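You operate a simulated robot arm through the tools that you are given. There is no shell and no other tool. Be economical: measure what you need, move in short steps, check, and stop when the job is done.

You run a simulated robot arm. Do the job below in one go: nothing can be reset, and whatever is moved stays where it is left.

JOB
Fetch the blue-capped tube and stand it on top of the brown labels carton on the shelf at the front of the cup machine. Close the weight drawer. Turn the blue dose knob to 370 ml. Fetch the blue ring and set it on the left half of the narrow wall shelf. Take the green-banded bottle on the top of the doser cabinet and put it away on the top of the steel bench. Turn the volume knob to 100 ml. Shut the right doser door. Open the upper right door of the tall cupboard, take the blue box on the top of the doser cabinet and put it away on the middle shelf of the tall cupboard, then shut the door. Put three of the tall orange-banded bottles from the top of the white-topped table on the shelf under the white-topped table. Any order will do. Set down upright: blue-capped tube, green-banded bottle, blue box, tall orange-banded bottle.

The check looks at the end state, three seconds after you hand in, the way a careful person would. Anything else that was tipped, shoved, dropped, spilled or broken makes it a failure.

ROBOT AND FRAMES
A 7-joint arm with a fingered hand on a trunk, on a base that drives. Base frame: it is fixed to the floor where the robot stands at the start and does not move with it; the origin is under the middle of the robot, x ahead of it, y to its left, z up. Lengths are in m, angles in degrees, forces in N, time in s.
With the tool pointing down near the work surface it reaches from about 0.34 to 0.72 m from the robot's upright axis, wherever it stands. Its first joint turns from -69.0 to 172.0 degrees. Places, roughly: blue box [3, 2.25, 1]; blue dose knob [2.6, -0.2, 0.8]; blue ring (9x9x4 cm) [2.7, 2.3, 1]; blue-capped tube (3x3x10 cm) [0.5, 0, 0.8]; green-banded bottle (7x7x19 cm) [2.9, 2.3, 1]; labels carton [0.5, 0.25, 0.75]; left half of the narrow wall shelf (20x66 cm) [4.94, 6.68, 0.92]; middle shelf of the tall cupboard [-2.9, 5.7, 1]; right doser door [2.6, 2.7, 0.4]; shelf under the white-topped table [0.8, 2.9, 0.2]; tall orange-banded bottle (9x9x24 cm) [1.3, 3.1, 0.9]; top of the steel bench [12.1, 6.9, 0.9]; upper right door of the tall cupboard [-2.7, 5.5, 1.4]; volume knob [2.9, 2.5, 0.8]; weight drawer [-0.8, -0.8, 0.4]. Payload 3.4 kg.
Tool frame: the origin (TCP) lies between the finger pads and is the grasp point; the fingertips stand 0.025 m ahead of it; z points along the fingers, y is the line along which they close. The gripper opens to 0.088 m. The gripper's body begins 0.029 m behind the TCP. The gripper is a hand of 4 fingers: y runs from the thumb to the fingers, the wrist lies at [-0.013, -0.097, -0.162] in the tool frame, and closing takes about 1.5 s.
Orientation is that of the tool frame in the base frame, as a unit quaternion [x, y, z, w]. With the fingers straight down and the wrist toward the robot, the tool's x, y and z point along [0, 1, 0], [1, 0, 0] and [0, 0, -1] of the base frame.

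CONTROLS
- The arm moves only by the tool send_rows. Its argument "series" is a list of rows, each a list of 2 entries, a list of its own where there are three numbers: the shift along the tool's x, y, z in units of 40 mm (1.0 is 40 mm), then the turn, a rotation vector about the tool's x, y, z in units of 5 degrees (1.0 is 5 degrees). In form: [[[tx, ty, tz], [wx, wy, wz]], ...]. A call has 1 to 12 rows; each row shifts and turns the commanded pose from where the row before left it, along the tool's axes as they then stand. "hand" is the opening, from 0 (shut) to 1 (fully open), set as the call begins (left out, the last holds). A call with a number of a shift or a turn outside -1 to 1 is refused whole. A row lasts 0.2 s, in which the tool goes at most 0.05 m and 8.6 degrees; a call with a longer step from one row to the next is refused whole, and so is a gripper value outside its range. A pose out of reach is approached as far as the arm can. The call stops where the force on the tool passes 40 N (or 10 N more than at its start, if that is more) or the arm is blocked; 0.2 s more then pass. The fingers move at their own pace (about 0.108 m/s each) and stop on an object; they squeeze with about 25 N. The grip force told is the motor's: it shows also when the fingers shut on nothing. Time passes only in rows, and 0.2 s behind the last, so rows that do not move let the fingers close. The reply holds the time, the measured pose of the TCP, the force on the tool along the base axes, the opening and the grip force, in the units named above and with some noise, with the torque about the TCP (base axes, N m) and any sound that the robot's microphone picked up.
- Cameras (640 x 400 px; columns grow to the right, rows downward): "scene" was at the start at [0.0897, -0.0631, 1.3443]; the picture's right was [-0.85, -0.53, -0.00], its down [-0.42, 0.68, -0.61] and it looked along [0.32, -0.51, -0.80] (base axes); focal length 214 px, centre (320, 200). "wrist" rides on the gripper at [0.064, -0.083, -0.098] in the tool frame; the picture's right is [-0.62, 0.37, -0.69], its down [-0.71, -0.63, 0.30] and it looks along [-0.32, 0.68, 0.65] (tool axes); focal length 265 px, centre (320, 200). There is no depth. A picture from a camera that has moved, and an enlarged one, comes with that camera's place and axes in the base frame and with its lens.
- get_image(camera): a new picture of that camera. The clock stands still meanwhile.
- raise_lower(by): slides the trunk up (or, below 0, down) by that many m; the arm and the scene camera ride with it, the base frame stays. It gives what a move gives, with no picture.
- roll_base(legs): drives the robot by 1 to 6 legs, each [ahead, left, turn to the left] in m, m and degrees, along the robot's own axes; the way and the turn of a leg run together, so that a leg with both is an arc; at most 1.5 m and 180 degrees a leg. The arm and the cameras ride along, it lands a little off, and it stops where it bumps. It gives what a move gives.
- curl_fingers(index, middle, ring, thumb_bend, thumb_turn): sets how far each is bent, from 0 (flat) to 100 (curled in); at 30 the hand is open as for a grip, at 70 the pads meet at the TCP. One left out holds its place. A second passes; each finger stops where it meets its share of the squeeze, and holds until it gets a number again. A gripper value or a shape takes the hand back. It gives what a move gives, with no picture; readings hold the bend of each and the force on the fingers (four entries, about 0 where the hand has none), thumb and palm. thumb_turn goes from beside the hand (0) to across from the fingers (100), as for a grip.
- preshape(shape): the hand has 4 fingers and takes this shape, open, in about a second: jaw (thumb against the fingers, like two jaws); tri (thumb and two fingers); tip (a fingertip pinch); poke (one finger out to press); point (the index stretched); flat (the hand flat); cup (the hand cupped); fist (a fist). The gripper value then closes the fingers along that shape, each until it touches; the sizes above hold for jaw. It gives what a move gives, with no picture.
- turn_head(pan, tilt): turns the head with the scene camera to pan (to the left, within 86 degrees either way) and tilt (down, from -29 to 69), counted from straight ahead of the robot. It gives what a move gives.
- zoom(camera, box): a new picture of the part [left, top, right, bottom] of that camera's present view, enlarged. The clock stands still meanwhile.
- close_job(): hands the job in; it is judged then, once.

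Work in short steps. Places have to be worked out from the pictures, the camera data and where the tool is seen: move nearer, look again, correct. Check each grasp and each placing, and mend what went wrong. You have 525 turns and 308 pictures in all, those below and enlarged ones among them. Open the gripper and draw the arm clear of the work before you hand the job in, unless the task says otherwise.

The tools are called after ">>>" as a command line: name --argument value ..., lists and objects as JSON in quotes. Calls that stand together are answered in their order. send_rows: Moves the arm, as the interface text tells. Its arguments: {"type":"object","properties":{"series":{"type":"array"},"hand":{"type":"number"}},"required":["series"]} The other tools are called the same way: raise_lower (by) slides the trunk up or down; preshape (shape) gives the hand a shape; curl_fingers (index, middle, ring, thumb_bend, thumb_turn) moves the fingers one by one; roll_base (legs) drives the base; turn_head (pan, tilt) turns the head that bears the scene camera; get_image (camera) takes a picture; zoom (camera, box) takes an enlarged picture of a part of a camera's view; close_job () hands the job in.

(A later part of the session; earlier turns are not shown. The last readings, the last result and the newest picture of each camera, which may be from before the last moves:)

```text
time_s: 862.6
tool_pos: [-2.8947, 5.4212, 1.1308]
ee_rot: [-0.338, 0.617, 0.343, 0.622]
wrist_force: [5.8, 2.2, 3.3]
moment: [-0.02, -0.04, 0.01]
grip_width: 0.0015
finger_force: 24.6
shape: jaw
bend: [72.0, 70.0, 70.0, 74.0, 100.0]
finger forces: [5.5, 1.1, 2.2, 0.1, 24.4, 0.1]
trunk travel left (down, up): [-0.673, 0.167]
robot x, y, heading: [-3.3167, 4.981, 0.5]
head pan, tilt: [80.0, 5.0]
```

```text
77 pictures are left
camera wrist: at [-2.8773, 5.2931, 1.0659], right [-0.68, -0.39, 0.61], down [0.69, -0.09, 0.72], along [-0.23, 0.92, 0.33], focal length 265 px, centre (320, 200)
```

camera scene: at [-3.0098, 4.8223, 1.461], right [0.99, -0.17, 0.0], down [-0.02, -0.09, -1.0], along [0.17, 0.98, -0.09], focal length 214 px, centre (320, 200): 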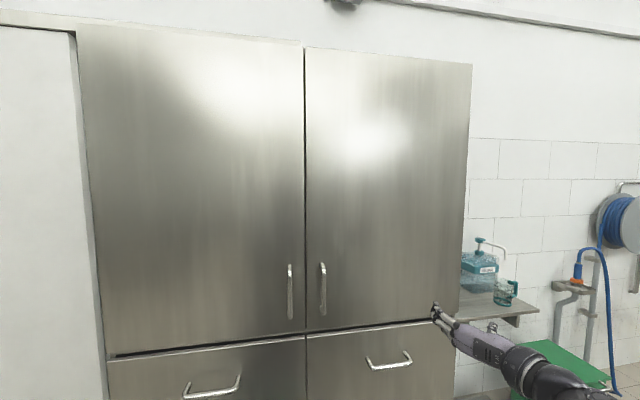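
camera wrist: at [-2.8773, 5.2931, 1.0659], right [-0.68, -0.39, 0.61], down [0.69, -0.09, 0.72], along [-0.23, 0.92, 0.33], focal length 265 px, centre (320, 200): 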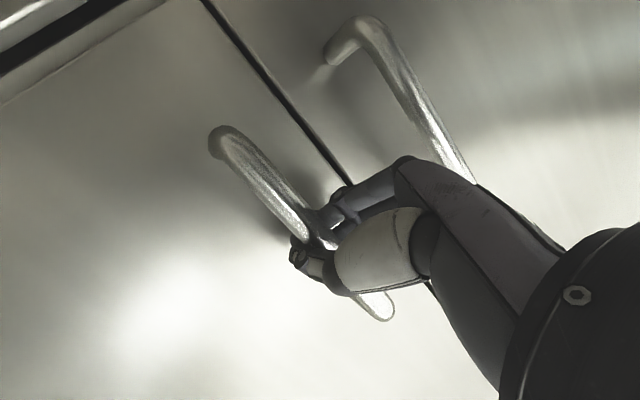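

The bar is gripped. I pull the door open along its arc with small base moves.

>>> roll_base --legs '[[0.008, -0.09, 0]]'

>>> roll_base --legs '[[0.03, -0.09, 0]]'

>>> get_image --camera "scene"

```text
time_s: 863.7
tool_pos: [-2.8818, 5.3294, 1.129]
ee_rot: [-0.337, 0.618, 0.342, 0.622]
wrist_force: [22.4, 5.8, 6.9]
moment: [-0.04, -0.01, 0.08]
grip_width: 0.0022
finger_force: 25.0
shape: jaw
bend: [72.0, 70.0, 70.0, 73.0, 100.0]
finger forces: [1.9, 0.0, 1.9, 0.1, 33.0, 0.0]
trunk travel left (down, up): [-0.673, 0.167]
robot x, y, heading: [-3.3063, 4.8897, 0.2]
head pan, tilt: [80.0, 5.0]
```

```text
time_s: 864.8
tool_pos: [-2.8474, 5.2408, 1.1314]
ee_rot: [-0.334, 0.62, 0.341, 0.623]
wrist_force: [22.7, 11.1, 6.5]
moment: [-0.06, -0.04, 0.12]
grip_width: 0.0024
finger_force: 25.0
shape: jaw
bend: [72.0, 70.0, 70.0, 73.0, 100.0]
finger forces: [2.2, 0.1, 2.2, 0.1, 34.0, 0.0]
trunk travel left (down, up): [-0.673, 0.167]
robot x, y, heading: [-3.2769, 4.799, 0.1]
head pan, tilt: [80.0, 5.0]
```

```text
76 pictures are left
camera scene: at [-3.2028, 4.8943, 1.4155], right [0.99, -0.17, -0.01], down [-0.02, -0.09, -1.0], along [0.17, 0.98, -0.09], focal length 214 px, centre (320, 200)
```

scene: 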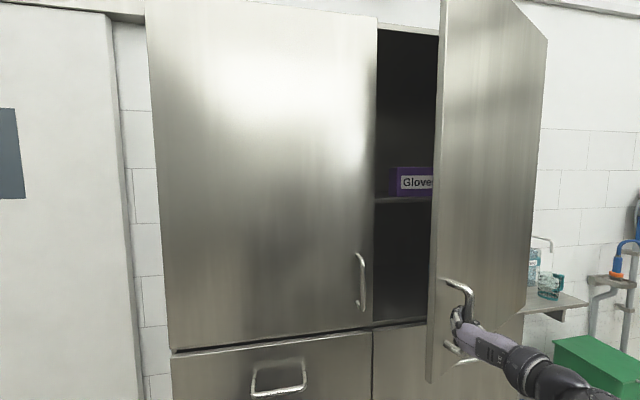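

>>> roll_base --legs '[[0.06, -0.08, 0]]'

>>> roll_base --legs '[[0.08, -0.02, 0]]'

```text
time_s: 866.0
tool_pos: [-2.7901, 5.1588, 1.1332]
ee_rot: [-0.335, 0.617, 0.34, 0.625]
wrist_force: [1.8, 1.3, -4.1]
moment: [-0.01, -0.06, 0.0]
grip_width: 0.002
finger_force: 25.0
shape: jaw
bend: [72.0, 70.0, 70.0, 76.0, 100.0]
finger forces: [1.5, 0.1, 2.4, 0.0, 4.6, 0.1]
trunk travel left (down, up): [-0.673, 0.167]
robot x, y, heading: [-3.2169, 4.7192, -0.0]
head pan, tilt: [80.0, 5.0]
```

```text
time_s: 867.0
tool_pos: [-2.7151, 5.1382, 1.1334]
ee_rot: [-0.335, 0.617, 0.341, 0.625]
wrist_force: [-7.2, -6.9, -5.4]
moment: [0.25, -0.17, -0.05]
grip_width: 0.0012
finger_force: 25.1
shape: jaw
bend: [72.0, 70.0, 70.0, 76.0, 100.0]
finger forces: [0.0, 0.1, 0.0, 0.0, 0.0, 9.5]
trunk travel left (down, up): [-0.673, 0.167]
robot x, y, heading: [-3.1355, 4.7008, 0.2]
head pan, tilt: [80.0, 5.0]
```

>>> get_image --camera "scene"

```text
75 pictures are left
camera scene: at [-3.0715, 4.7893, 1.4161], right [0.99, -0.17, 0.0], down [-0.01, -0.08, -1.0], along [0.17, 0.98, -0.09], focal length 214 px, centre (320, 200)
```

scene: 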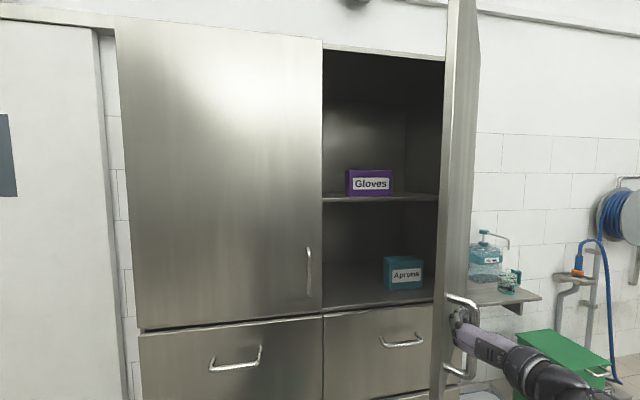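

The door is ~60° open and I see inside: the floor of the upper section (z≈1.05, with "Aprons") matches the middle shelf. I continue the opening with the arm along the arc.

>>> send_rows --series '[[[0, -0.7, 0], [0, 0, 0]], [[0, -0.7, 0], [0, 0, 0]], [[0, -0.7, 0], [0, 0, 0]], [[0, -0.7, 0], [0, 0, 0]], [[0, -0.7, 0], [0, 0, 0]], [[0, -0.7, 0.1], [0, 0, 0]], [[0, -0.7, 0.2], [0, 0, 0]], [[0, -0.7, 0.2], [0, 0, 0]], [[0, 0, 0], [0, 0, 0]]]'

>>> get_image --camera "scene"

```text
time_s: 867.8
tool_pos: [-2.6567, 5.0904, 1.1343]
ee_rot: [-0.338, 0.614, 0.342, 0.626]
wrist_force: [-15.3, -21.4, -2.9]
moment: [0.09, -0.05, 0.04]
grip_width: 0.0013
finger_force: 25.5
shape: jaw
bend: [72.0, 70.0, 70.0, 76.0, 100.0]
finger forces: [0.0, 0.1, 0.1, 0.1, 0.0, 24.1]
trunk travel left (down, up): [-0.673, 0.167]
robot x, y, heading: [-3.1387, 4.6982, 0.1]
head pan, tilt: [80.0, 5.0]
stopped in row 3: the force on the tool passed its limit at 44 N (the readings are from after the stop); the commanded pose is now the measured one
```

```text
74 pictures are left
camera scene: at [-3.0759, 4.7823, 1.4169], right [0.99, -0.17, 0.0], down [-0.01, -0.08, -1.0], along [0.17, 0.98, -0.08], focal length 214 px, centre (320, 200)
```

scene: 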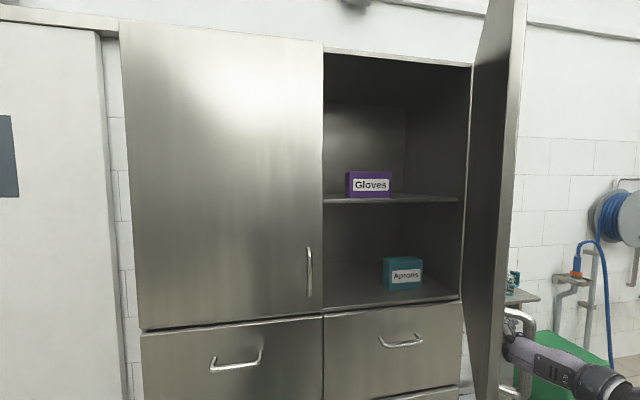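

The door is ~75° open with my hand around its outer handle. I open the hand and withdraw along its axis.

>>> send_rows --series '[[[0, 0.2, 0], [0, 0, 0]], [[0, 0, 0], [0, 0, 0]], [[0, 0, 0], [0, 0, 0]], [[0, 0, 0], [0, 0, 0]]]' --hand 1

>>> send_rows --series '[[[0, 0, -0.5], [0, 0, 0]], [[0, 0, -0.5], [0, 0, 0]], [[0, 0, -0.5], [0, 0, 0]], [[0, 0, -0.5], [0, 0, 0]], [[0, 0, 0], [0, 0, 0]]]'

>>> get_image --camera "wrist"

```text
time_s: 868.7
tool_pos: [-2.6555, 5.0897, 1.1346]
ee_rot: [-0.33, 0.618, 0.339, 0.628]
wrist_force: [-12.7, -30.4, -6.5]
moment: [0.93, 0.99, -3.36]
grip_width: 0.0648
finger_force: 0.0
shape: jaw
bend: [47.0, 65.0, 55.0, 30.0, 98.0]
finger forces: [10.5, 42.1, 28.4, 0.0, 0.0, 81.2]
trunk travel left (down, up): [-0.673, 0.167]
robot x, y, heading: [-3.1382, 4.699, 0.1]
head pan, tilt: [80.0, 5.0]
stopped in row 4: the force on the tool passed its limit at 40 N (the readings are from after the stop); the commanded pose is now the measured one
```

```text
time_s: 869.9
tool_pos: [-2.6998, 5.0344, 1.1291]
ee_rot: [-0.337, 0.618, 0.338, 0.625]
wrist_force: [0.8, -0.9, -0.4]
moment: [-0.02, 0.01, 0.02]
grip_width: 0.0881
finger_force: 0.0
shape: jaw
bend: [30.0, 30.0, 30.0, 30.0, 98.0]
finger forces: [0.1, 0.0, 0.1, 0.0, 0.0, 0.0]
trunk travel left (down, up): [-0.673, 0.167]
robot x, y, heading: [-3.1364, 4.6991, 0.2]
head pan, tilt: [80.0, 5.0]
```

```text
73 pictures are left
camera wrist: at [-2.6836, 4.9056, 1.065], right [-0.69, -0.38, 0.61], down [0.69, -0.09, 0.72], along [-0.22, 0.92, 0.33], focal length 265 px, centre (320, 200)
```

wrist: 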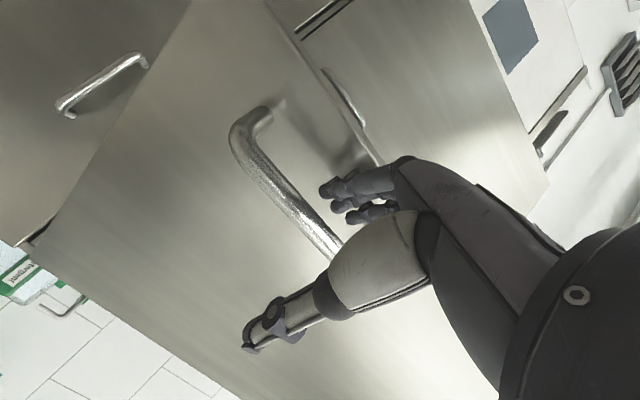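

The hand is free; the door rests around 53°. I make a fist, go round the door's free edge to its inner side, and push it open by driving east.

>>> send_rows --series '[[[0, 0, -0.5], [0, 0, 0]], [[0, 0, -0.5], [0, 0, 0]], [[0, 0, 0], [0, 0, 0]]]'

>>> preshape --shape "fist"

>>> roll_base --legs '[[-0.24, 0, 0], [0, 0.22, 0]]'

>>> get_image --camera "scene"

```text
time_s: 870.7
tool_pos: [-2.72, 5.0008, 1.128]
ee_rot: [-0.336, 0.619, 0.339, 0.624]
wrist_force: [0.2, 0.3, -0.2]
moment: [0.01, 0.01, -0.04]
grip_width: 0.0878
finger_force: 0.1
shape: jaw
bend: [30.0, 30.0, 30.0, 30.0, 98.0]
finger forces: [0.0, 0.1, 0.0, 0.0, 0.0, 0.0]
trunk travel left (down, up): [-0.673, 0.167]
robot x, y, heading: [-3.1369, 4.7011, -0.1]
head pan, tilt: [80.0, 5.0]
```

```text
time_s: 871.6
tool_pos: [-2.7215, 5.0001, 1.1276]
ee_rot: [-0.337, 0.619, 0.338, 0.624]
wrist_force: [0.1, 0.4, -0.9]
moment: [0.01, 0.0, 0.0]
grip_width: 0.0001
finger_force: 0.0
shape: fist
bend: [100.0, 100.0, 100.0, 86.0, 85.0]
finger forces: [0.0, 0.1, 0.0, 0.1, 0.0, 0.1]
trunk travel left (down, up): [-0.673, 0.167]
robot x, y, heading: [-3.1399, 4.7023, 0.2]
head pan, tilt: [80.0, 5.0]
```

```text
time_s: 874.7
tool_pos: [-2.9654, 5.2198, 1.129]
ee_rot: [-0.338, 0.618, 0.339, 0.624]
wrist_force: [0.4, 0.4, -0.7]
moment: [-0.02, 0.0, 0.01]
grip_width: 0.0
finger_force: 0.1
shape: fist
bend: [100.0, 100.0, 100.0, 86.0, 85.0]
finger forces: [0.0, 0.1, 0.0, 0.0, 0.0, 0.0]
trunk travel left (down, up): [-0.673, 0.167]
robot x, y, heading: [-3.3797, 4.9168, 0.2]
head pan, tilt: [80.0, 5.0]
```

```text
72 pictures are left
camera scene: at [-3.3137, 5.009, 1.4159], right [0.99, -0.17, 0.0], down [-0.01, -0.09, -1.0], along [0.17, 0.98, -0.09], focal length 214 px, centre (320, 200)
```

scene: 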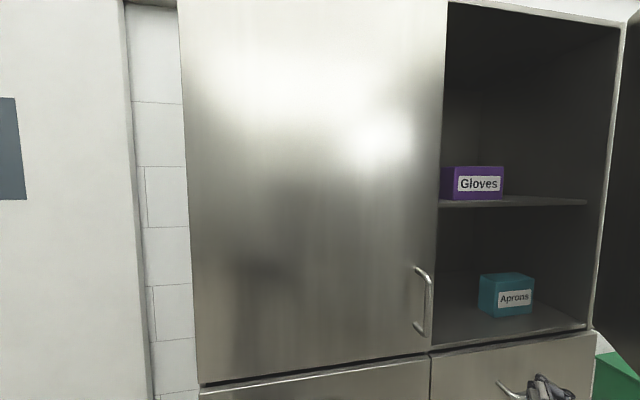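

>>> roll_base --legs '[[0.4, 0, 0]]'

>>> get_image --camera "scene"

```text
time_s: 877.2
tool_pos: [-2.5686, 5.2231, 1.128]
ee_rot: [-0.338, 0.617, 0.34, 0.624]
wrist_force: [0.2, 0.3, 0.2]
moment: [0.0, 0.01, 0.01]
grip_width: 0.0
finger_force: 0.1
shape: fist
bend: [100.0, 100.0, 100.0, 86.0, 85.0]
finger forces: [0.0, 0.0, 0.1, 0.0, 0.1, 0.0]
trunk travel left (down, up): [-0.673, 0.167]
robot x, y, heading: [-2.9826, 4.9218, 0.5]
head pan, tilt: [80.0, 5.0]
```

```text
71 pictures are left
camera scene: at [-2.9169, 5.011, 1.4159], right [0.99, -0.17, 0.0], down [-0.01, -0.09, -1.0], along [0.16, 0.98, -0.09], focal length 214 px, centre (320, 200)
```

scene: 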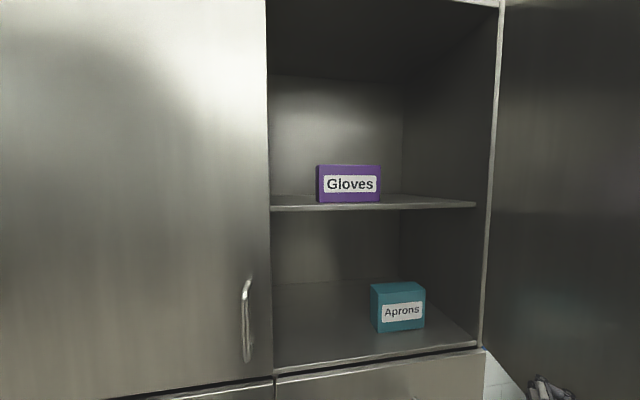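

The shelf floor is at z≈0.955 and the next shelf at 1.35, so there is room for a top grip. I push the door further open if it goes.

>>> roll_base --legs '[[0.2, 0, 0]]'

>>> roll_base --legs '[[0.15, 0.03, 0]]'

>>> turn_head --pan 50 --tilt 10

>>> get_image --camera "scene"

```text
time_s: 878.8
tool_pos: [-2.37, 5.2216, 1.1302]
ee_rot: [-0.337, 0.618, 0.338, 0.626]
wrist_force: [-7.1, 0.2, -1.2]
moment: [0.0, 0.25, -0.44]
grip_width: 0.0001
finger_force: 0.1
shape: fist
bend: [100.0, 100.0, 100.0, 87.0, 85.0]
finger forces: [0.0, 0.0, 0.0, 0.0, 5.5, 0.0]
trunk travel left (down, up): [-0.673, 0.167]
robot x, y, heading: [-2.7846, 4.9181, 0.3]
head pan, tilt: [80.0, 5.0]
```

```text
time_s: 879.6
tool_pos: [-2.3694, 5.225, 1.1276]
ee_rot: [-0.34, 0.623, 0.347, 0.613]
wrist_force: [-20.8, -8.0, 4.6]
moment: [-0.88, 1.22, -2.85]
grip_width: 0.0002
finger_force: 0.0
shape: fist
bend: [100.0, 100.0, 100.0, 87.0, 85.0]
finger forces: [0.1, 0.0, 0.0, 0.0, 4.3, 0.0]
trunk travel left (down, up): [-0.673, 0.167]
robot x, y, heading: [-2.7712, 4.925, -0.0]
head pan, tilt: [80.0, 5.0]
stopped in leg 1: the force on the tool passed its limit at 60 N (the readings are from after the stop); the commanded pose is now the measured one
```

```text
time_s: 880.5
tool_pos: [-2.3698, 5.2269, 1.1278]
ee_rot: [-0.34, 0.623, 0.345, 0.614]
wrist_force: [-30.1, -5.6, -1.6]
moment: [-0.04, 1.91, -3.88]
grip_width: 0.0
finger_force: 0.2
shape: fist
bend: [100.0, 100.0, 100.0, 87.0, 85.0]
finger forces: [0.0, 0.0, 0.0, 0.0, 6.6, 0.1]
trunk travel left (down, up): [-0.673, 0.167]
robot x, y, heading: [-2.7706, 4.9239, -0.1]
head pan, tilt: [50.0, 10.0]
```

```text
70 pictures are left
camera scene: at [-2.6698, 4.9934, 1.4087], right [0.77, -0.64, 0.0], down [-0.1, -0.13, -0.99], along [0.63, 0.76, -0.17], focal length 214 px, centre (320, 200)
```

scene: 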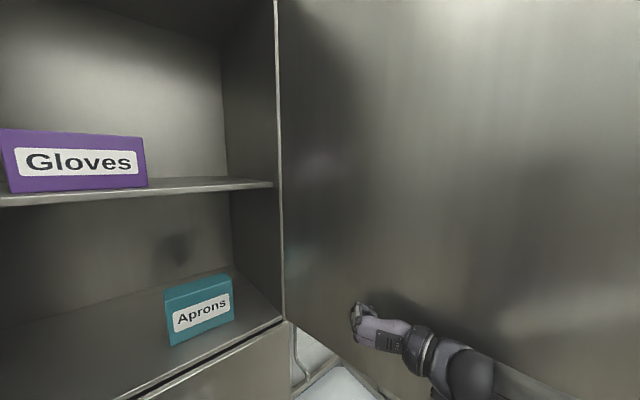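

The door stops at about 105°, wide enough. I back off, swing the arm back to the front, and leave the corridor past the door edge.

>>> roll_base --legs '[[-0.35, 0, 0]]'

>>> send_rows --series '[[[0, -0.95, 0], [0.72, 0, 0]], [[0, -0.95, 0], [0.72, 0, 0]], [[0, -0.95, 0], [0.72, 0, 0]], [[0, -0.95, 0], [0.72, 0, 0]], [[0, -0.95, 0.1], [0.72, 0, 0]], [[0, -0.95, 0.1], [0.72, 0, 0]], [[0, -0.95, 0.1], [0.72, 0, 0]], [[0, -0.95, 0.1], [0.72, 0, 0]], [[0, -0.95, 0.1], [0.72, 0, 0]], [[0, -0.95, 0.1], [0.72, 0, 0]], [[0, -0.95, 0.1], [0.72, 0, 0]], [[0, -0.95, 0], [0.72, 0, 0]]]'

>>> send_rows --series '[[[0, -0.95, 0], [0.72, 0, 0]], [[0, -0.95, 0], [0.72, 0, 0]], [[0, -0.9, 0], [0.72, 0, 0]], [[0, 0, 0], [0, 0, 0]]]'

```text
time_s: 882.8
tool_pos: [-2.7225, 5.2278, 1.1261]
ee_rot: [-0.341, 0.624, 0.347, 0.612]
wrist_force: [0.6, -0.5, 0.4]
moment: [-0.02, -0.03, 0.02]
grip_width: 0.0002
finger_force: 0.0
shape: fist
bend: [100.0, 100.0, 100.0, 86.0, 85.0]
finger forces: [0.0, 0.0, 0.0, 0.0, 0.1, 0.0]
trunk travel left (down, up): [-0.673, 0.167]
robot x, y, heading: [-3.1286, 4.9207, 0.7]
head pan, tilt: [50.0, 10.0]
```

```text
time_s: 885.4
tool_pos: [-2.4211, 4.893, 1.1196]
ee_rot: [-0.092, 0.708, 0.093, 0.694]
wrist_force: [0.4, 0.9, -0.3]
moment: [0.0, -0.01, 0.0]
grip_width: 0.0001
finger_force: 0.1
shape: fist
bend: [100.0, 100.0, 100.0, 86.0, 85.0]
finger forces: [0.0, 0.0, 0.0, 0.1, 0.0, 0.0]
trunk travel left (down, up): [-0.673, 0.167]
robot x, y, heading: [-3.1257, 4.921, 0.8]
head pan, tilt: [50.0, 10.0]
```

```text
time_s: 886.4
tool_pos: [-2.4001, 4.7834, 1.1206]
ee_rot: [-0.026, 0.713, 0.026, 0.7]
wrist_force: [-0.8, 0.2, 0.2]
moment: [0.01, 0.0, -0.03]
grip_width: 0.0
finger_force: 0.0
shape: fist
bend: [100.0, 100.0, 100.0, 86.0, 85.0]
finger forces: [0.0, 0.0, 0.1, 0.1, 0.1, 0.0]
trunk travel left (down, up): [-0.673, 0.167]
robot x, y, heading: [-3.1278, 4.9214, 0.5]
head pan, tilt: [50.0, 10.0]
```

>>> roll_base --legs '[[0, -0.2, -0.5], [0.7, 0, 0], [0.6, 0, 0], [0.7, 0.22, 0], [1.2, 0, 0], [0.5, -0.1, 0]]'

>>> turn_head --pan 0 --tilt 30

```text
time_s: 906.1
tool_pos: [1.2672, 4.7959, 1.1198]
ee_rot: [-0.034, 0.713, 0.034, 0.699]
wrist_force: [-0.4, 1.0, 0.4]
moment: [0.0, 0.0, 0.01]
grip_width: 0.0
finger_force: 0.0
shape: fist
bend: [100.0, 100.0, 100.0, 86.0, 85.0]
finger forces: [0.0, 0.0, 0.0, 0.0, 0.0, 0.1]
trunk travel left (down, up): [-0.673, 0.167]
robot x, y, heading: [0.5391, 4.9207, 1.6]
head pan, tilt: [50.0, 10.0]
```

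```text
time_s: 907.3
tool_pos: [1.2668, 4.7957, 1.12]
ee_rot: [-0.034, 0.713, 0.033, 0.7]
wrist_force: [-0.1, 0.4, -0.4]
moment: [0.01, 0.0, 0.0]
grip_width: 0.0
finger_force: 0.1
shape: fist
bend: [100.0, 100.0, 100.0, 86.0, 85.0]
finger forces: [0.0, 0.1, 0.1, 0.0, 0.0, 0.0]
trunk travel left (down, up): [-0.673, 0.167]
robot x, y, heading: [0.5371, 4.9208, 1.7]
head pan, tilt: [0.0, 30.0]
```

I retract and convert the hand to pointing down again.

>>> send_rows --series '[[[0.8, 0.3, -0.5], [0, 0, 0]], [[0.8, 0.3, -0.5], [0, 0, 0]], [[0.8, 0.3, -0.6], [0, 0, 0]], [[0.8, 0.3, -0.7], [0, 0, 0]], [[0.5, 0.3, -0.7], [0, 0, 0]], [[0, 0, 0], [0, 0, 0]]]' --hand 1

>>> preshape --shape "jaw"

>>> send_rows --series '[[[0, 0, 0], [0, 1, 0]], [[0, 0, 0], [0, 1, 0]], [[0, 0, 0], [0, 1, 0]], [[0, 0, 0], [0, 1, 0]], [[0, 0, 0], [0, 1, 0]], [[0, 0, 0], [0, 1, 0]], [[0, 0, 0], [0, 1, 0]], [[0, 0, 0], [0, 1, 0]], [[0, 0, 0], [0, 1, 0]], [[0, 0, 0], [0, 1, 0]], [[0, 0, 0], [0, 1, 0]], [[0, 0, 0], [0, 1, 0]]]'

>>> send_rows --series '[[[0, 0, 0], [0, 1, 0]], [[0, 0, 0], [0, 1, 0]], [[0, 0, 0], [0, 1, 0]], [[0, 0, 0], [0, 1, 0]], [[0, 0, 0], [0, 1, 0]], [[0, 0, 0], [0, 0, 0]]]'

```text
time_s: 908.7
tool_pos: [1.1415, 4.8411, 0.9733]
ee_rot: [-0.034, 0.713, 0.034, 0.7]
wrist_force: [0.2, -0.6, -0.2]
moment: [-0.03, 0.02, 0.0]
grip_width: 0.0002
finger_force: 0.1
shape: fist
bend: [100.0, 100.0, 100.0, 86.0, 85.0]
finger forces: [0.0, 0.0, 0.0, 0.0, 0.1, 0.0]
trunk travel left (down, up): [-0.673, 0.167]
robot x, y, heading: [0.5375, 4.9227, 1.7]
head pan, tilt: [0.0, 30.0]
```

```text
time_s: 909.6
tool_pos: [1.1418, 4.8411, 0.9737]
ee_rot: [-0.033, 0.714, 0.033, 0.699]
wrist_force: [0.1, 0.1, -0.8]
moment: [-0.01, 0.04, -0.02]
grip_width: 0.0879
finger_force: 0.0
shape: jaw
bend: [30.0, 30.0, 30.0, 30.0, 97.0]
finger forces: [0.1, 0.1, 0.1, 0.0, 0.0, 0.0]
trunk travel left (down, up): [-0.673, 0.167]
robot x, y, heading: [0.5368, 4.9181, 1.5]
head pan, tilt: [0.0, 30.0]
```

```text
time_s: 912.2
tool_pos: [1.1402, 4.845, 0.9738]
ee_rot: [-0.045, 0.967, 0.011, 0.249]
wrist_force: [0.3, -0.9, -0.8]
moment: [0.0, -0.02, 0.0]
grip_width: 0.0876
finger_force: 0.2
shape: jaw
bend: [30.0, 30.0, 30.0, 30.0, 97.0]
finger forces: [0.0, 0.0, 0.0, 0.0, 0.0, 0.1]
trunk travel left (down, up): [-0.673, 0.167]
robot x, y, heading: [0.5318, 4.9195, 1.8]
head pan, tilt: [0.0, 30.0]
```

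```text
time_s: 913.6
tool_pos: [1.1378, 4.8451, 0.9751]
ee_rot: [-0.047, 0.998, 0.003, 0.033]
wrist_force: [-0.4, 0.0, 0.0]
moment: [-0.02, -0.01, 0.01]
grip_width: 0.0876
finger_force: 0.1
shape: jaw
bend: [30.0, 30.0, 30.0, 30.0, 97.0]
finger forces: [0.1, 0.0, 0.1, 0.0, 0.0, 0.1]
trunk travel left (down, up): [-0.673, 0.167]
robot x, y, heading: [0.5364, 4.9153, 1.6]
head pan, tilt: [0.0, 30.0]
```

>>> send_rows --series '[[[-0.9, 0, 0], [0, 0.76, 0]], [[-0.9, 0, 0], [0, 0, 0.5]], [[-0.3, 0, 0], [0, 0, 1]], [[0, 0, 0], [0, 0, 1]], [[0, 0, 0], [0, 0, 1]], [[0, 0, 0], [0, 0, 1]], [[0, 0, 0], [0, 0, 1]], [[0, 0, 0], [0, 0, 1]], [[0, 0, 0], [0, 0, 1]], [[0, 0, 0], [0, 0, 1]], [[0, 0, 0], [0, 0, 1]], [[0, 0, 0], [0, 0, 1]]]'

>>> send_rows --series '[[[0, 0, -0.8], [0, 0, 1]], [[0, 0, -0.8], [0, 0, 0]], [[0, 0, -0.8], [0, 0, 0]], [[0, 0, -0.8], [0, 0, 0]], [[0, 0, 0], [0, 0, 0]]]'

```text
time_s: 916.2
tool_pos: [1.1704, 4.8365, 0.9703]
ee_rot: [0.401, 0.916, 0.001, 0.001]
wrist_force: [-0.2, 0.4, 0.4]
moment: [-0.02, -0.01, -0.01]
grip_width: 0.0875
finger_force: 0.0
shape: jaw
bend: [30.0, 30.0, 30.0, 30.0, 97.0]
finger forces: [0.0, 0.1, 0.1, 0.1, 0.0, 0.0]
out of reach, approached as far as the arm can: row 1, 2, 3
trunk travel left (down, up): [-0.673, 0.167]
robot x, y, heading: [0.538, 4.9199, 1.9]
head pan, tilt: [0.0, 30.0]
```

```text
time_s: 917.4
tool_pos: [1.1713, 4.8398, 1.0995]
ee_rot: [0.439, 0.898, 0.0, 0.001]
wrist_force: [0.0, -0.7, 1.1]
moment: [0.03, 0.01, 0.01]
grip_width: 0.0876
finger_force: 0.1
shape: jaw
bend: [30.0, 30.0, 30.0, 30.0, 97.0]
finger forces: [0.0, 0.0, 0.0, 0.0, 0.0, 0.1]
trunk travel left (down, up): [-0.673, 0.167]
robot x, y, heading: [0.5385, 4.9229, 1.8]
head pan, tilt: [0.0, 30.0]
```

Tool-down and yaw 36°. I trim the yaw to about 26°, then drive to the doser's front-left to grip the box across its thickness from above.

>>> send_rows --series '[[[0.2, 0.4, 0], [0, 0, 1]], [[0.2, 0.4, 0], [0, 0, 1]], [[0, 0, -0.3], [0, 0, 0]], [[0, 0, 0], [0, 0, 0]]]'

>>> roll_base --legs '[[1.0, -0.2, -1.8], [1.0, -0.25, 0], [0, 0, -116]]'

>>> get_image --camera "scene"

```text
time_s: 918.4
tool_pos: [1.187, 4.8677, 1.1122]
ee_rot: [0.517, 0.856, 0.002, 0.002]
wrist_force: [-0.1, 0.2, -0.1]
moment: [0.02, -0.01, 0.01]
grip_width: 0.0876
finger_force: 0.1
shape: jaw
bend: [30.0, 30.0, 30.0, 30.0, 97.0]
finger forces: [0.1, 0.0, 0.0, 0.1, 0.1, 0.0]
trunk travel left (down, up): [-0.673, 0.167]
robot x, y, heading: [0.537, 4.9189, 1.5]
head pan, tilt: [0.0, 30.0]
```

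```text
time_s: 933.4
tool_pos: [2.1717, 3.8902, 1.1098]
ee_rot: [1.0, 0.004, 0.002, 0.001]
wrist_force: [0.0, 0.1, -0.3]
moment: [0.01, 0.0, -0.03]
grip_width: 0.0877
finger_force: 0.1
shape: jaw
bend: [30.0, 30.0, 30.0, 30.0, 97.0]
finger forces: [0.0, 0.0, 0.1, 0.1, 0.0, 0.0]
trunk travel left (down, up): [-0.673, 0.167]
robot x, y, heading: [2.5164, 4.4429, -115.4]
head pan, tilt: [0.0, 30.0]
```

```text
69 pictures are left
camera scene: at [2.4569, 4.3176, 1.3756], right [-0.9, 0.43, 0.0], down [0.22, 0.45, -0.87], along [-0.37, -0.78, -0.5], focal length 214 px, centre (320, 200)
```

scene: 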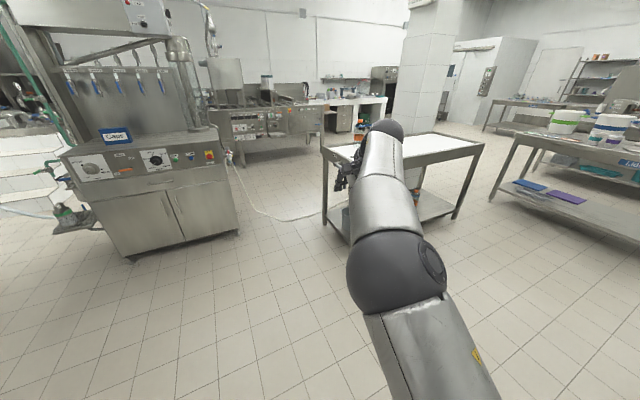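

The tool's closing axis is now exactly along y. I drive diagonally to the doser and stop short above the box.

>>> raise_lower --by 0.07

>>> roll_base --legs '[[0, 0.9, 0], [0.4, 0.6, 0], [0.5, 0.02, 0]]'

>>> get_image --camera "wrist"

>>> get_image --camera "scene"

```text
time_s: 934.4
tool_pos: [2.1706, 3.8911, 1.1793]
ee_rot: [1.0, 0.004, 0.001, 0.001]
wrist_force: [0.1, -0.1, 0.7]
moment: [-0.06, 0.01, 0.01]
grip_width: 0.0877
finger_force: 0.0
shape: jaw
bend: [30.0, 30.0, 30.0, 30.0, 97.0]
finger forces: [0.0, 0.0, 0.0, 0.1, 0.0, 0.0]
trunk travel left (down, up): [-0.743, 0.097]
robot x, y, heading: [2.5175, 4.4424, -115.5]
head pan, tilt: [0.0, 30.0]
```

```text
time_s: 940.7
tool_pos: [3.1221, 3.2757, 1.1789]
ee_rot: [0.997, 0.081, 0.001, -0.001]
wrist_force: [-0.7, -0.5, 0.8]
moment: [0.01, 0.01, 0.02]
grip_width: 0.0879
finger_force: 0.2
shape: jaw
bend: [30.0, 30.0, 30.0, 30.0, 98.0]
finger forces: [0.1, 0.0, 0.0, 0.0, 0.0, 0.1]
trunk travel left (down, up): [-0.743, 0.097]
robot x, y, heading: [3.374, 3.8824, -106.5]
head pan, tilt: [0.0, 30.0]
stopped in leg 2: the robot was blocked; the commanded pose is now the measured one
```

```text
68 pictures are left
camera wrist: at [3.1707, 3.3671, 1.2765], right [-0.55, -0.47, 0.69], down [-0.81, 0.51, -0.3], along [-0.21, -0.73, -0.66], focal length 265 px, centre (320, 200)
```

wrist: 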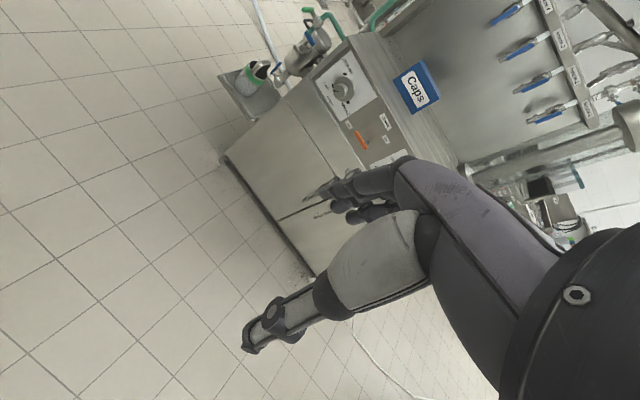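

```text
67 pictures are left
camera scene: at [3.339, 3.7399, 1.4451], right [-0.96, 0.28, 0.0], down [0.14, 0.48, -0.86], along [-0.25, -0.83, -0.5], focal length 214 px, centre (320, 200)
```

scene: 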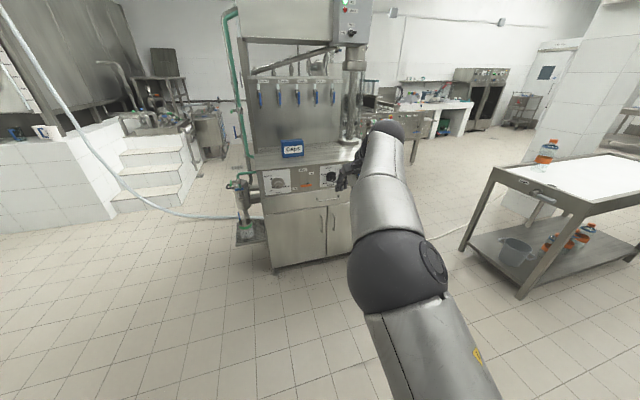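

The base touched the rack. I sidestep away from it, move forward, then slide left to the box. (All three bottles are visible standing on the under-shelf.)

>>> roll_base --legs '[[0, -0.35, 0], [0.72, 0, 0], [0, 0.58, -9]]'

>>> get_image --camera "wrist"

```text
time_s: 949.5
tool_pos: [3.0547, 2.5158, 1.179]
ee_rot: [1.0, 0.021, 0.002, 0.001]
wrist_force: [-0.2, -1.0, 1.9]
moment: [0.0, -0.01, -0.02]
grip_width: 0.0878
finger_force: 0.2
shape: jaw
bend: [30.0, 30.0, 30.0, 30.0, 98.0]
finger forces: [0.0, 0.0, 0.1, 0.1, 0.0, 0.1]
trunk travel left (down, up): [-0.743, 0.097]
robot x, y, heading: [3.389, 3.082, -113.4]
head pan, tilt: [0.0, 30.0]
```

```text
66 pictures are left
camera wrist: at [3.1156, 2.6019, 1.2783], right [-0.61, -0.39, 0.69], down [-0.74, 0.6, -0.31], along [-0.29, -0.7, -0.65], focal length 265 px, centre (320, 200)
```

wrist: 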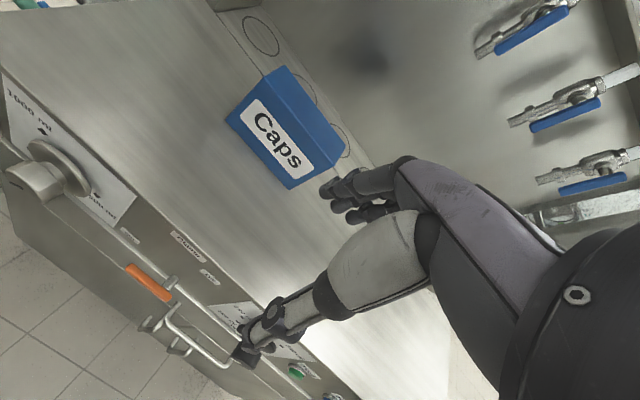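

>>> roll_base --legs '[[0.19, 0.156, -1.6]]'

>>> get_image --camera "wrist"

>>> turn_head --pan 0 --tilt 45

>>> get_image --camera "scene"

```text
time_s: 951.3
tool_pos: [3.0973, 2.2872, 1.1802]
ee_rot: [1.0, 0.004, 0.002, 0.001]
wrist_force: [-0.2, 0.4, -0.5]
moment: [0.02, -0.02, 0.0]
grip_width: 0.0877
finger_force: 0.1
shape: jaw
bend: [30.0, 30.0, 30.0, 30.0, 98.0]
finger forces: [0.1, 0.0, 0.0, 0.0, 0.0, 0.0]
trunk travel left (down, up): [-0.743, 0.097]
robot x, y, heading: [3.4467, 2.8406, -115.4]
head pan, tilt: [0.0, 30.0]
```

```text
65 pictures are left
camera wrist: at [3.1605, 2.3711, 1.2781], right [-0.62, -0.37, 0.69], down [-0.72, 0.62, -0.31], along [-0.32, -0.69, -0.65], focal length 265 px, centre (320, 200)
```

wrist: 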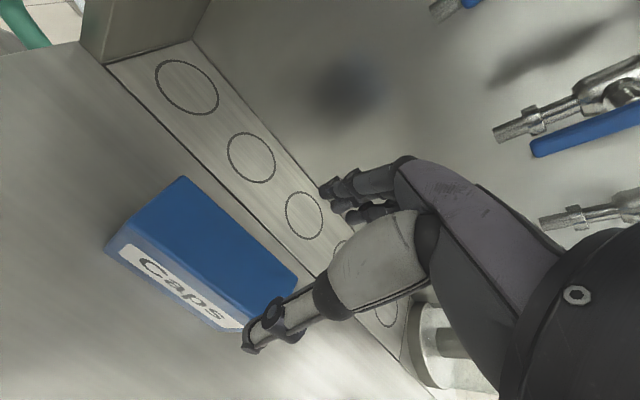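

```text
time_s: 952.0
tool_pos: [3.0967, 2.2878, 1.1804]
ee_rot: [1.0, 0.004, 0.002, 0.001]
wrist_force: [0.5, -0.1, -0.4]
moment: [-0.04, -0.01, -0.02]
grip_width: 0.0878
finger_force: 0.1
shape: jaw
bend: [30.0, 30.0, 30.0, 30.0, 98.0]
finger forces: [0.0, 0.0, 0.0, 0.0, 0.1, 0.1]
trunk travel left (down, up): [-0.743, 0.097]
robot x, y, heading: [3.4435, 2.8403, -115.3]
head pan, tilt: [0.0, 45.0]
```

```text
64 pictures are left
camera scene: at [3.3872, 2.7234, 1.423], right [-0.9, 0.43, 0.0], down [0.3, 0.64, -0.71], along [-0.3, -0.64, -0.71], focal length 214 px, centre (320, 200)
```

scene: 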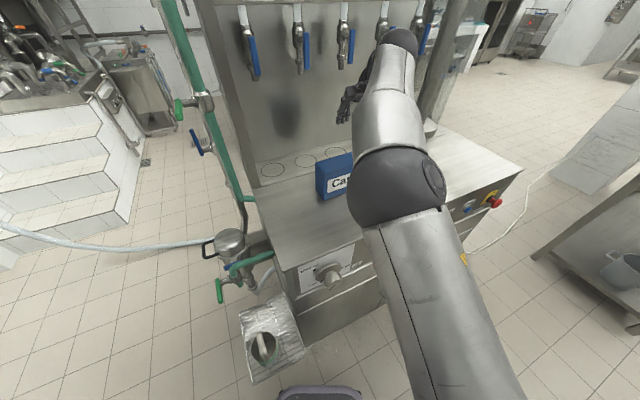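

Box centre (3.105, 2.28). Small correction, then lower around it.

>>> roll_base --legs '[[0.004, 0.01, 0]]'

>>> raise_lower --by -0.085

>>> get_image --camera "wrist"

```text
time_s: 952.8
tool_pos: [3.1043, 2.28, 1.1796]
ee_rot: [1.0, 0.003, 0.002, 0.001]
wrist_force: [-0.9, 0.8, -0.2]
moment: [0.0, -0.01, 0.01]
grip_width: 0.088
finger_force: 0.0
shape: jaw
bend: [30.0, 30.0, 30.0, 30.0, 98.0]
finger forces: [0.0, 0.0, 0.0, 0.0, 0.1, 0.0]
trunk travel left (down, up): [-0.743, 0.097]
robot x, y, heading: [3.4491, 2.8336, -115.3]
head pan, tilt: [0.0, 45.0]
```

```text
time_s: 954.0
tool_pos: [3.1047, 2.2804, 1.0946]
ee_rot: [1.0, 0.003, 0.002, 0.0]
wrist_force: [0.2, 0.4, 0.2]
moment: [0.04, -0.01, -0.02]
grip_width: 0.0879
finger_force: 0.1
shape: jaw
bend: [30.0, 30.0, 30.0, 30.0, 98.0]
finger forces: [0.0, 0.0, 0.0, 0.1, 0.0, 0.1]
trunk travel left (down, up): [-0.658, 0.182]
robot x, y, heading: [3.4518, 2.838, -115.6]
head pan, tilt: [0.0, 45.0]
```

```text
63 pictures are left
camera wrist: at [3.1675, 2.364, 1.1935], right [-0.62, -0.37, 0.69], down [-0.72, 0.62, -0.31], along [-0.32, -0.69, -0.65], focal length 265 px, centre (320, 200)
```

wrist: 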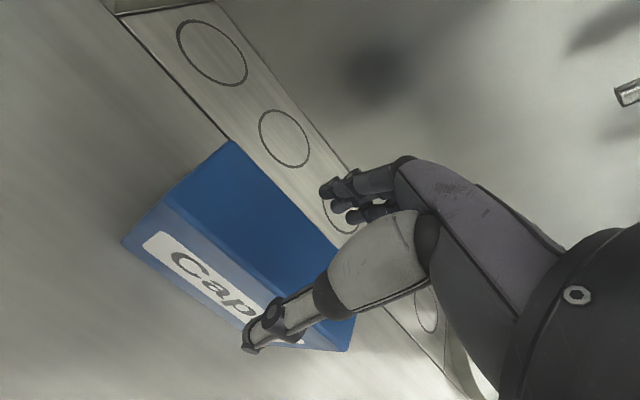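

Fingers behind, thumb in front. I lower 4.5 cm and close.

>>> raise_lower --by -0.045

>>> send_rows --series '[[[0, 0, 0], [0, 0, 0]], [[0, 0, 0], [0, 0, 0]], [[0, 0, 0], [0, 0, 0]], [[0, 0, 0], [0, 0, 0]], [[0, 0, 0], [0, 0, 0]], [[0, 0, 0], [0, 0, 0]]]' --hand 0

>>> get_image --camera "wrist"

```text
time_s: 954.9
tool_pos: [3.1049, 2.2801, 1.0508]
ee_rot: [1.0, 0.003, 0.001, 0.001]
wrist_force: [-0.4, -0.5, 0.4]
moment: [-0.02, -0.03, 0.0]
grip_width: 0.0878
finger_force: 0.2
shape: jaw
bend: [30.0, 30.0, 30.0, 30.0, 98.0]
finger forces: [0.8, 0.1, 0.0, 0.0, 0.0, 0.1]
trunk travel left (down, up): [-0.613, 0.227]
robot x, y, heading: [3.4502, 2.8316, -115.1]
head pan, tilt: [0.0, 45.0]
```

```text
time_s: 956.3
tool_pos: [3.1039, 2.2804, 1.051]
ee_rot: [1.0, 0.004, 0.002, 0.001]
wrist_force: [-0.2, 0.3, 1.7]
moment: [0.14, -0.02, 0.07]
grip_width: 0.0602
finger_force: 24.6
shape: jaw
bend: [40.0, 40.0, 36.0, 64.0, 99.0]
finger forces: [14.1, 7.6, 2.9, 0.0, 24.5, 0.0]
trunk travel left (down, up): [-0.613, 0.227]
robot x, y, heading: [3.4499, 2.8311, -115.5]
head pan, tilt: [0.0, 45.0]
```

```text
62 pictures are left
camera wrist: at [3.1675, 2.3642, 1.1485], right [-0.62, -0.37, 0.69], down [-0.72, 0.62, -0.31], along [-0.32, -0.69, -0.65], focal length 265 px, centre (320, 200)
```

wrist: 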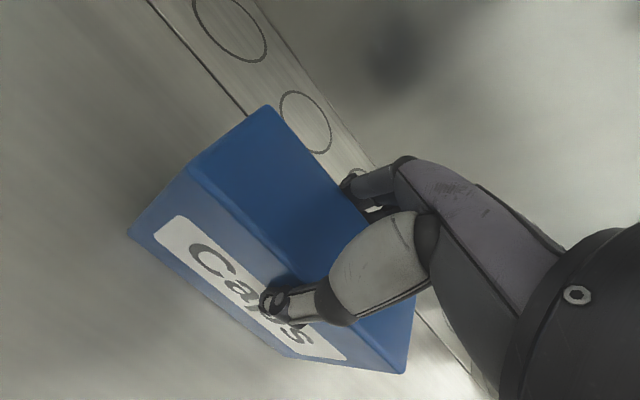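

Gripped (6 cm). I lift 15 cm and check.

>>> raise_lower --by 0.15

>>> get_image --camera "wrist"

```text
time_s: 958.0
tool_pos: [3.1048, 2.2811, 1.2008]
ee_rot: [1.0, 0.004, 0.002, 0.0]
wrist_force: [0.9, -0.2, -0.8]
moment: [-0.03, 0.0, 0.04]
grip_width: 0.0602
finger_force: 25.0
shape: jaw
bend: [40.0, 40.0, 36.0, 64.0, 99.0]
finger forces: [13.8, 8.0, 2.8, 0.0, 23.6, 0.0]
trunk travel left (down, up): [-0.763, 0.077]
robot x, y, heading: [3.4514, 2.8354, -115.6]
head pan, tilt: [0.0, 45.0]
```

```text
61 pictures are left
camera wrist: at [3.1673, 2.3635, 1.298], right [-0.62, -0.37, 0.69], down [-0.72, 0.62, -0.31], along [-0.32, -0.69, -0.65], focal length 265 px, centre (320, 200)
```

wrist: 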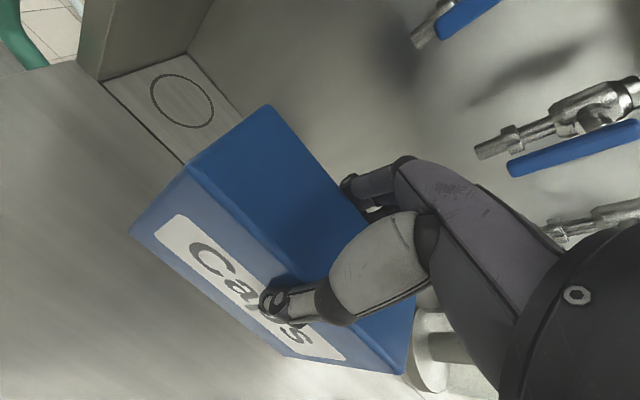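

The box hangs level. I carry it out to open space and turn to face east for backing into the corridor.

>>> roll_base --legs '[[0, -1.1, 0], [-1.1, 0, 0], [0, -0.3, 0], [0, 0, 115.5]]'

>>> roll_base --legs '[[-1.2, 0.15, 0], [-1.3, 0.15, 0]]'

```text
time_s: 975.4
tool_pos: [3.3128, 4.3648, 1.2]
ee_rot: [0.519, 0.855, 0.002, -0.002]
wrist_force: [-1.1, -1.1, -2.0]
moment: [-0.01, 0.03, 0.04]
grip_width: 0.0602
finger_force: 25.0
shape: jaw
bend: [40.0, 40.0, 36.0, 64.0, 99.0]
finger forces: [13.6, 8.0, 2.6, 0.0, 23.0, 0.0]
trunk travel left (down, up): [-0.763, 0.077]
robot x, y, heading: [2.6594, 4.4195, 1.8]
head pan, tilt: [0.0, 45.0]
```

```text
time_s: 987.7
tool_pos: [0.784, 4.5909, 1.199]
ee_rot: [0.504, 0.864, 0.002, -0.001]
wrist_force: [0.2, 0.2, -1.6]
moment: [0.03, 0.02, 0.0]
grip_width: 0.0597
finger_force: 25.0
shape: jaw
bend: [40.0, 40.0, 36.0, 64.0, 99.0]
finger forces: [13.6, 8.0, 2.7, 0.0, 23.0, 0.1]
trunk travel left (down, up): [-0.763, 0.077]
robot x, y, heading: [0.1345, 4.6216, 3.3]
head pan, tilt: [0.0, 45.0]
```

>>> roll_base --legs '[[0, 0.33, -3.3], [-1.2, 0, 0], [-0.7, 0, 0]]'

>>> turn_head --pan 80 --tilt 25

>>> get_image --camera "scene"

```text
time_s: 999.0
tool_pos: [-1.1175, 4.8725, 1.1986]
ee_rot: [0.527, 0.85, 0.002, 0.0]
wrist_force: [-0.2, 0.1, -1.4]
moment: [0.02, 0.0, -0.03]
grip_width: 0.06
finger_force: 24.9
shape: jaw
bend: [40.0, 40.0, 36.0, 64.0, 99.0]
finger forces: [13.7, 8.0, 2.7, 0.1, 23.1, 0.0]
trunk travel left (down, up): [-0.763, 0.077]
robot x, y, heading: [-1.7658, 4.9383, 0.6]
head pan, tilt: [0.0, 45.0]
```

```text
time_s: 1000.5
tool_pos: [-1.1167, 4.8723, 1.1997]
ee_rot: [0.527, 0.85, 0.001, -0.001]
wrist_force: [0.5, -0.8, -1.1]
moment: [-0.02, -0.01, -0.01]
grip_width: 0.0599
finger_force: 24.9
shape: jaw
bend: [40.0, 40.0, 36.0, 64.0, 99.0]
finger forces: [13.6, 7.9, 2.7, 0.1, 22.9, 0.0]
trunk travel left (down, up): [-0.763, 0.077]
robot x, y, heading: [-1.7656, 4.9429, 0.6]
head pan, tilt: [80.0, 25.0]
```

```text
60 pictures are left
camera scene: at [-1.7002, 5.0334, 1.4735], right [0.99, -0.17, 0.0], down [-0.07, -0.42, -0.91], along [0.15, 0.89, -0.42], focal length 214 px, centre (320, 200)
```

scene: 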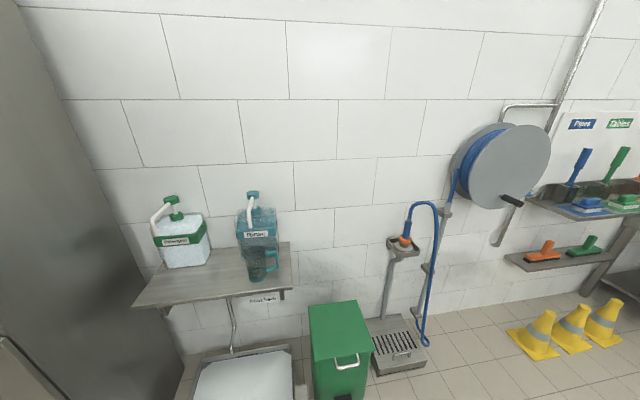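

I pass the open door along y≈4.71 and back to x≈−3.15.

>>> roll_base --legs '[[0, -0.23, -0.6], [-0.8, 0, 0], [-0.6, 0, 0]]'

>>> turn_head --pan 50 --tilt 20

>>> get_image --camera "scene"

```text
time_s: 1009.2
tool_pos: [-2.5303, 4.6432, 1.1997]
ee_rot: [0.529, 0.849, 0.001, -0.001]
wrist_force: [0.7, -0.2, -0.1]
moment: [-0.04, 0.0, -0.01]
grip_width: 0.0598
finger_force: 25.8
shape: jaw
bend: [40.0, 40.0, 36.0, 64.0, 99.0]
finger forces: [13.6, 7.9, 2.8, 0.0, 23.0, 0.0]
trunk travel left (down, up): [-0.763, 0.077]
robot x, y, heading: [-3.1824, 4.7122, 0.3]
head pan, tilt: [80.0, 25.0]
```

```text
time_s: 1010.1
tool_pos: [-2.5312, 4.6432, 1.1998]
ee_rot: [0.528, 0.849, 0.002, 0.0]
wrist_force: [-0.1, -0.4, -0.9]
moment: [0.01, -0.03, -0.01]
grip_width: 0.0599
finger_force: 25.2
shape: jaw
bend: [40.0, 40.0, 36.0, 64.0, 99.0]
finger forces: [13.7, 7.9, 2.8, 0.1, 23.0, 0.0]
trunk travel left (down, up): [-0.763, 0.077]
robot x, y, heading: [-3.1788, 4.7186, 0.3]
head pan, tilt: [50.0, 20.0]
```

```text
59 pictures are left
camera scene: at [-3.0691, 4.7868, 1.4816], right [0.77, -0.64, 0.0], down [-0.22, -0.26, -0.94], along [0.6, 0.72, -0.34], focal length 214 px, centre (320, 200)
```

scene: 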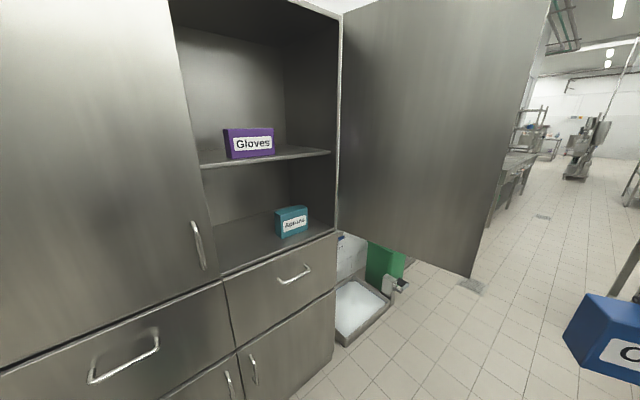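

Clear view. I move up to (−3.13, 4.95), lower a bit, and rotate left so the box comes to the shelf opening.

>>> roll_base --legs '[[0.05, 0.23, 0]]'

>>> raise_lower --by -0.09

>>> roll_base --legs '[[0, 0, 45]]'

>>> turn_head --pan 10 --tilt 25

>>> get_image --camera "scene"

```text
time_s: 1011.9
tool_pos: [-2.4817, 4.8777, 1.2004]
ee_rot: [0.527, 0.85, 0.002, -0.001]
wrist_force: [-0.5, 0.4, -0.9]
moment: [0.01, 0.01, 0.02]
grip_width: 0.0598
finger_force: 24.9
shape: jaw
bend: [40.0, 40.0, 36.0, 64.0, 99.0]
finger forces: [13.7, 7.9, 2.7, 0.1, 22.9, 0.0]
trunk travel left (down, up): [-0.763, 0.077]
robot x, y, heading: [-3.129, 4.9456, 0.3]
head pan, tilt: [50.0, 20.0]
```

```text
time_s: 1013.2
tool_pos: [-2.4813, 4.8749, 1.1102]
ee_rot: [0.527, 0.85, 0.001, -0.001]
wrist_force: [0.3, -0.2, -1.3]
moment: [0.0, 0.02, 0.0]
grip_width: 0.06
finger_force: 24.8
shape: jaw
bend: [40.0, 40.0, 36.0, 64.0, 99.0]
finger forces: [13.5, 7.9, 2.7, 0.1, 23.0, 0.0]
trunk travel left (down, up): [-0.673, 0.167]
robot x, y, heading: [-3.1299, 4.9467, 0.3]
head pan, tilt: [50.0, 20.0]
```

```text
time_s: 1015.6
tool_pos: [-2.6279, 5.3637, 1.1101]
ee_rot: [0.154, 0.988, 0.0, -0.002]
wrist_force: [0.2, 0.5, -1.2]
moment: [0.01, 0.0, 0.0]
grip_width: 0.0597
finger_force: 24.8
shape: jaw
bend: [40.0, 40.0, 36.0, 64.0, 99.0]
finger forces: [13.4, 7.8, 2.7, 0.1, 22.9, 0.0]
trunk travel left (down, up): [-0.673, 0.167]
robot x, y, heading: [-3.1286, 4.9469, 46.4]
head pan, tilt: [50.0, 20.0]
```

```text
time_s: 1016.7
tool_pos: [-2.63, 5.3637, 1.1082]
ee_rot: [0.155, 0.988, 0.002, -0.002]
wrist_force: [0.1, -0.1, -1.4]
moment: [-0.03, -0.02, 0.01]
grip_width: 0.0597
finger_force: 25.0
shape: jaw
bend: [40.0, 40.0, 36.0, 64.0, 99.0]
finger forces: [13.5, 7.9, 2.7, 0.0, 22.9, 0.1]
trunk travel left (down, up): [-0.673, 0.167]
robot x, y, heading: [-3.133, 4.9449, 46.3]
head pan, tilt: [10.0, 25.0]
```

```text
58 pictures are left
camera scene: at [-3.0447, 5.0593, 1.3835], right [0.83, -0.55, 0.0], down [-0.23, -0.35, -0.91], along [0.5, 0.76, -0.42], focal length 214 px, centre (320, 200)
```

scene: 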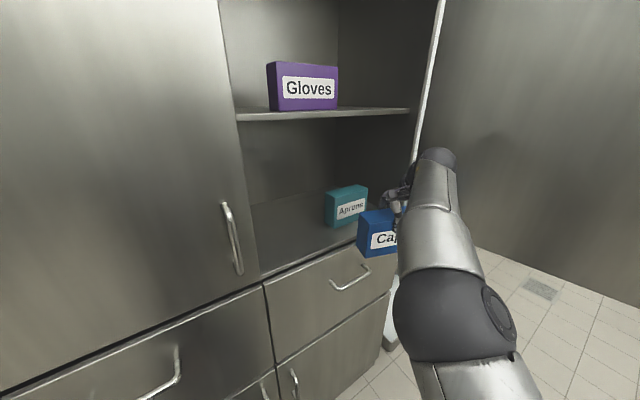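

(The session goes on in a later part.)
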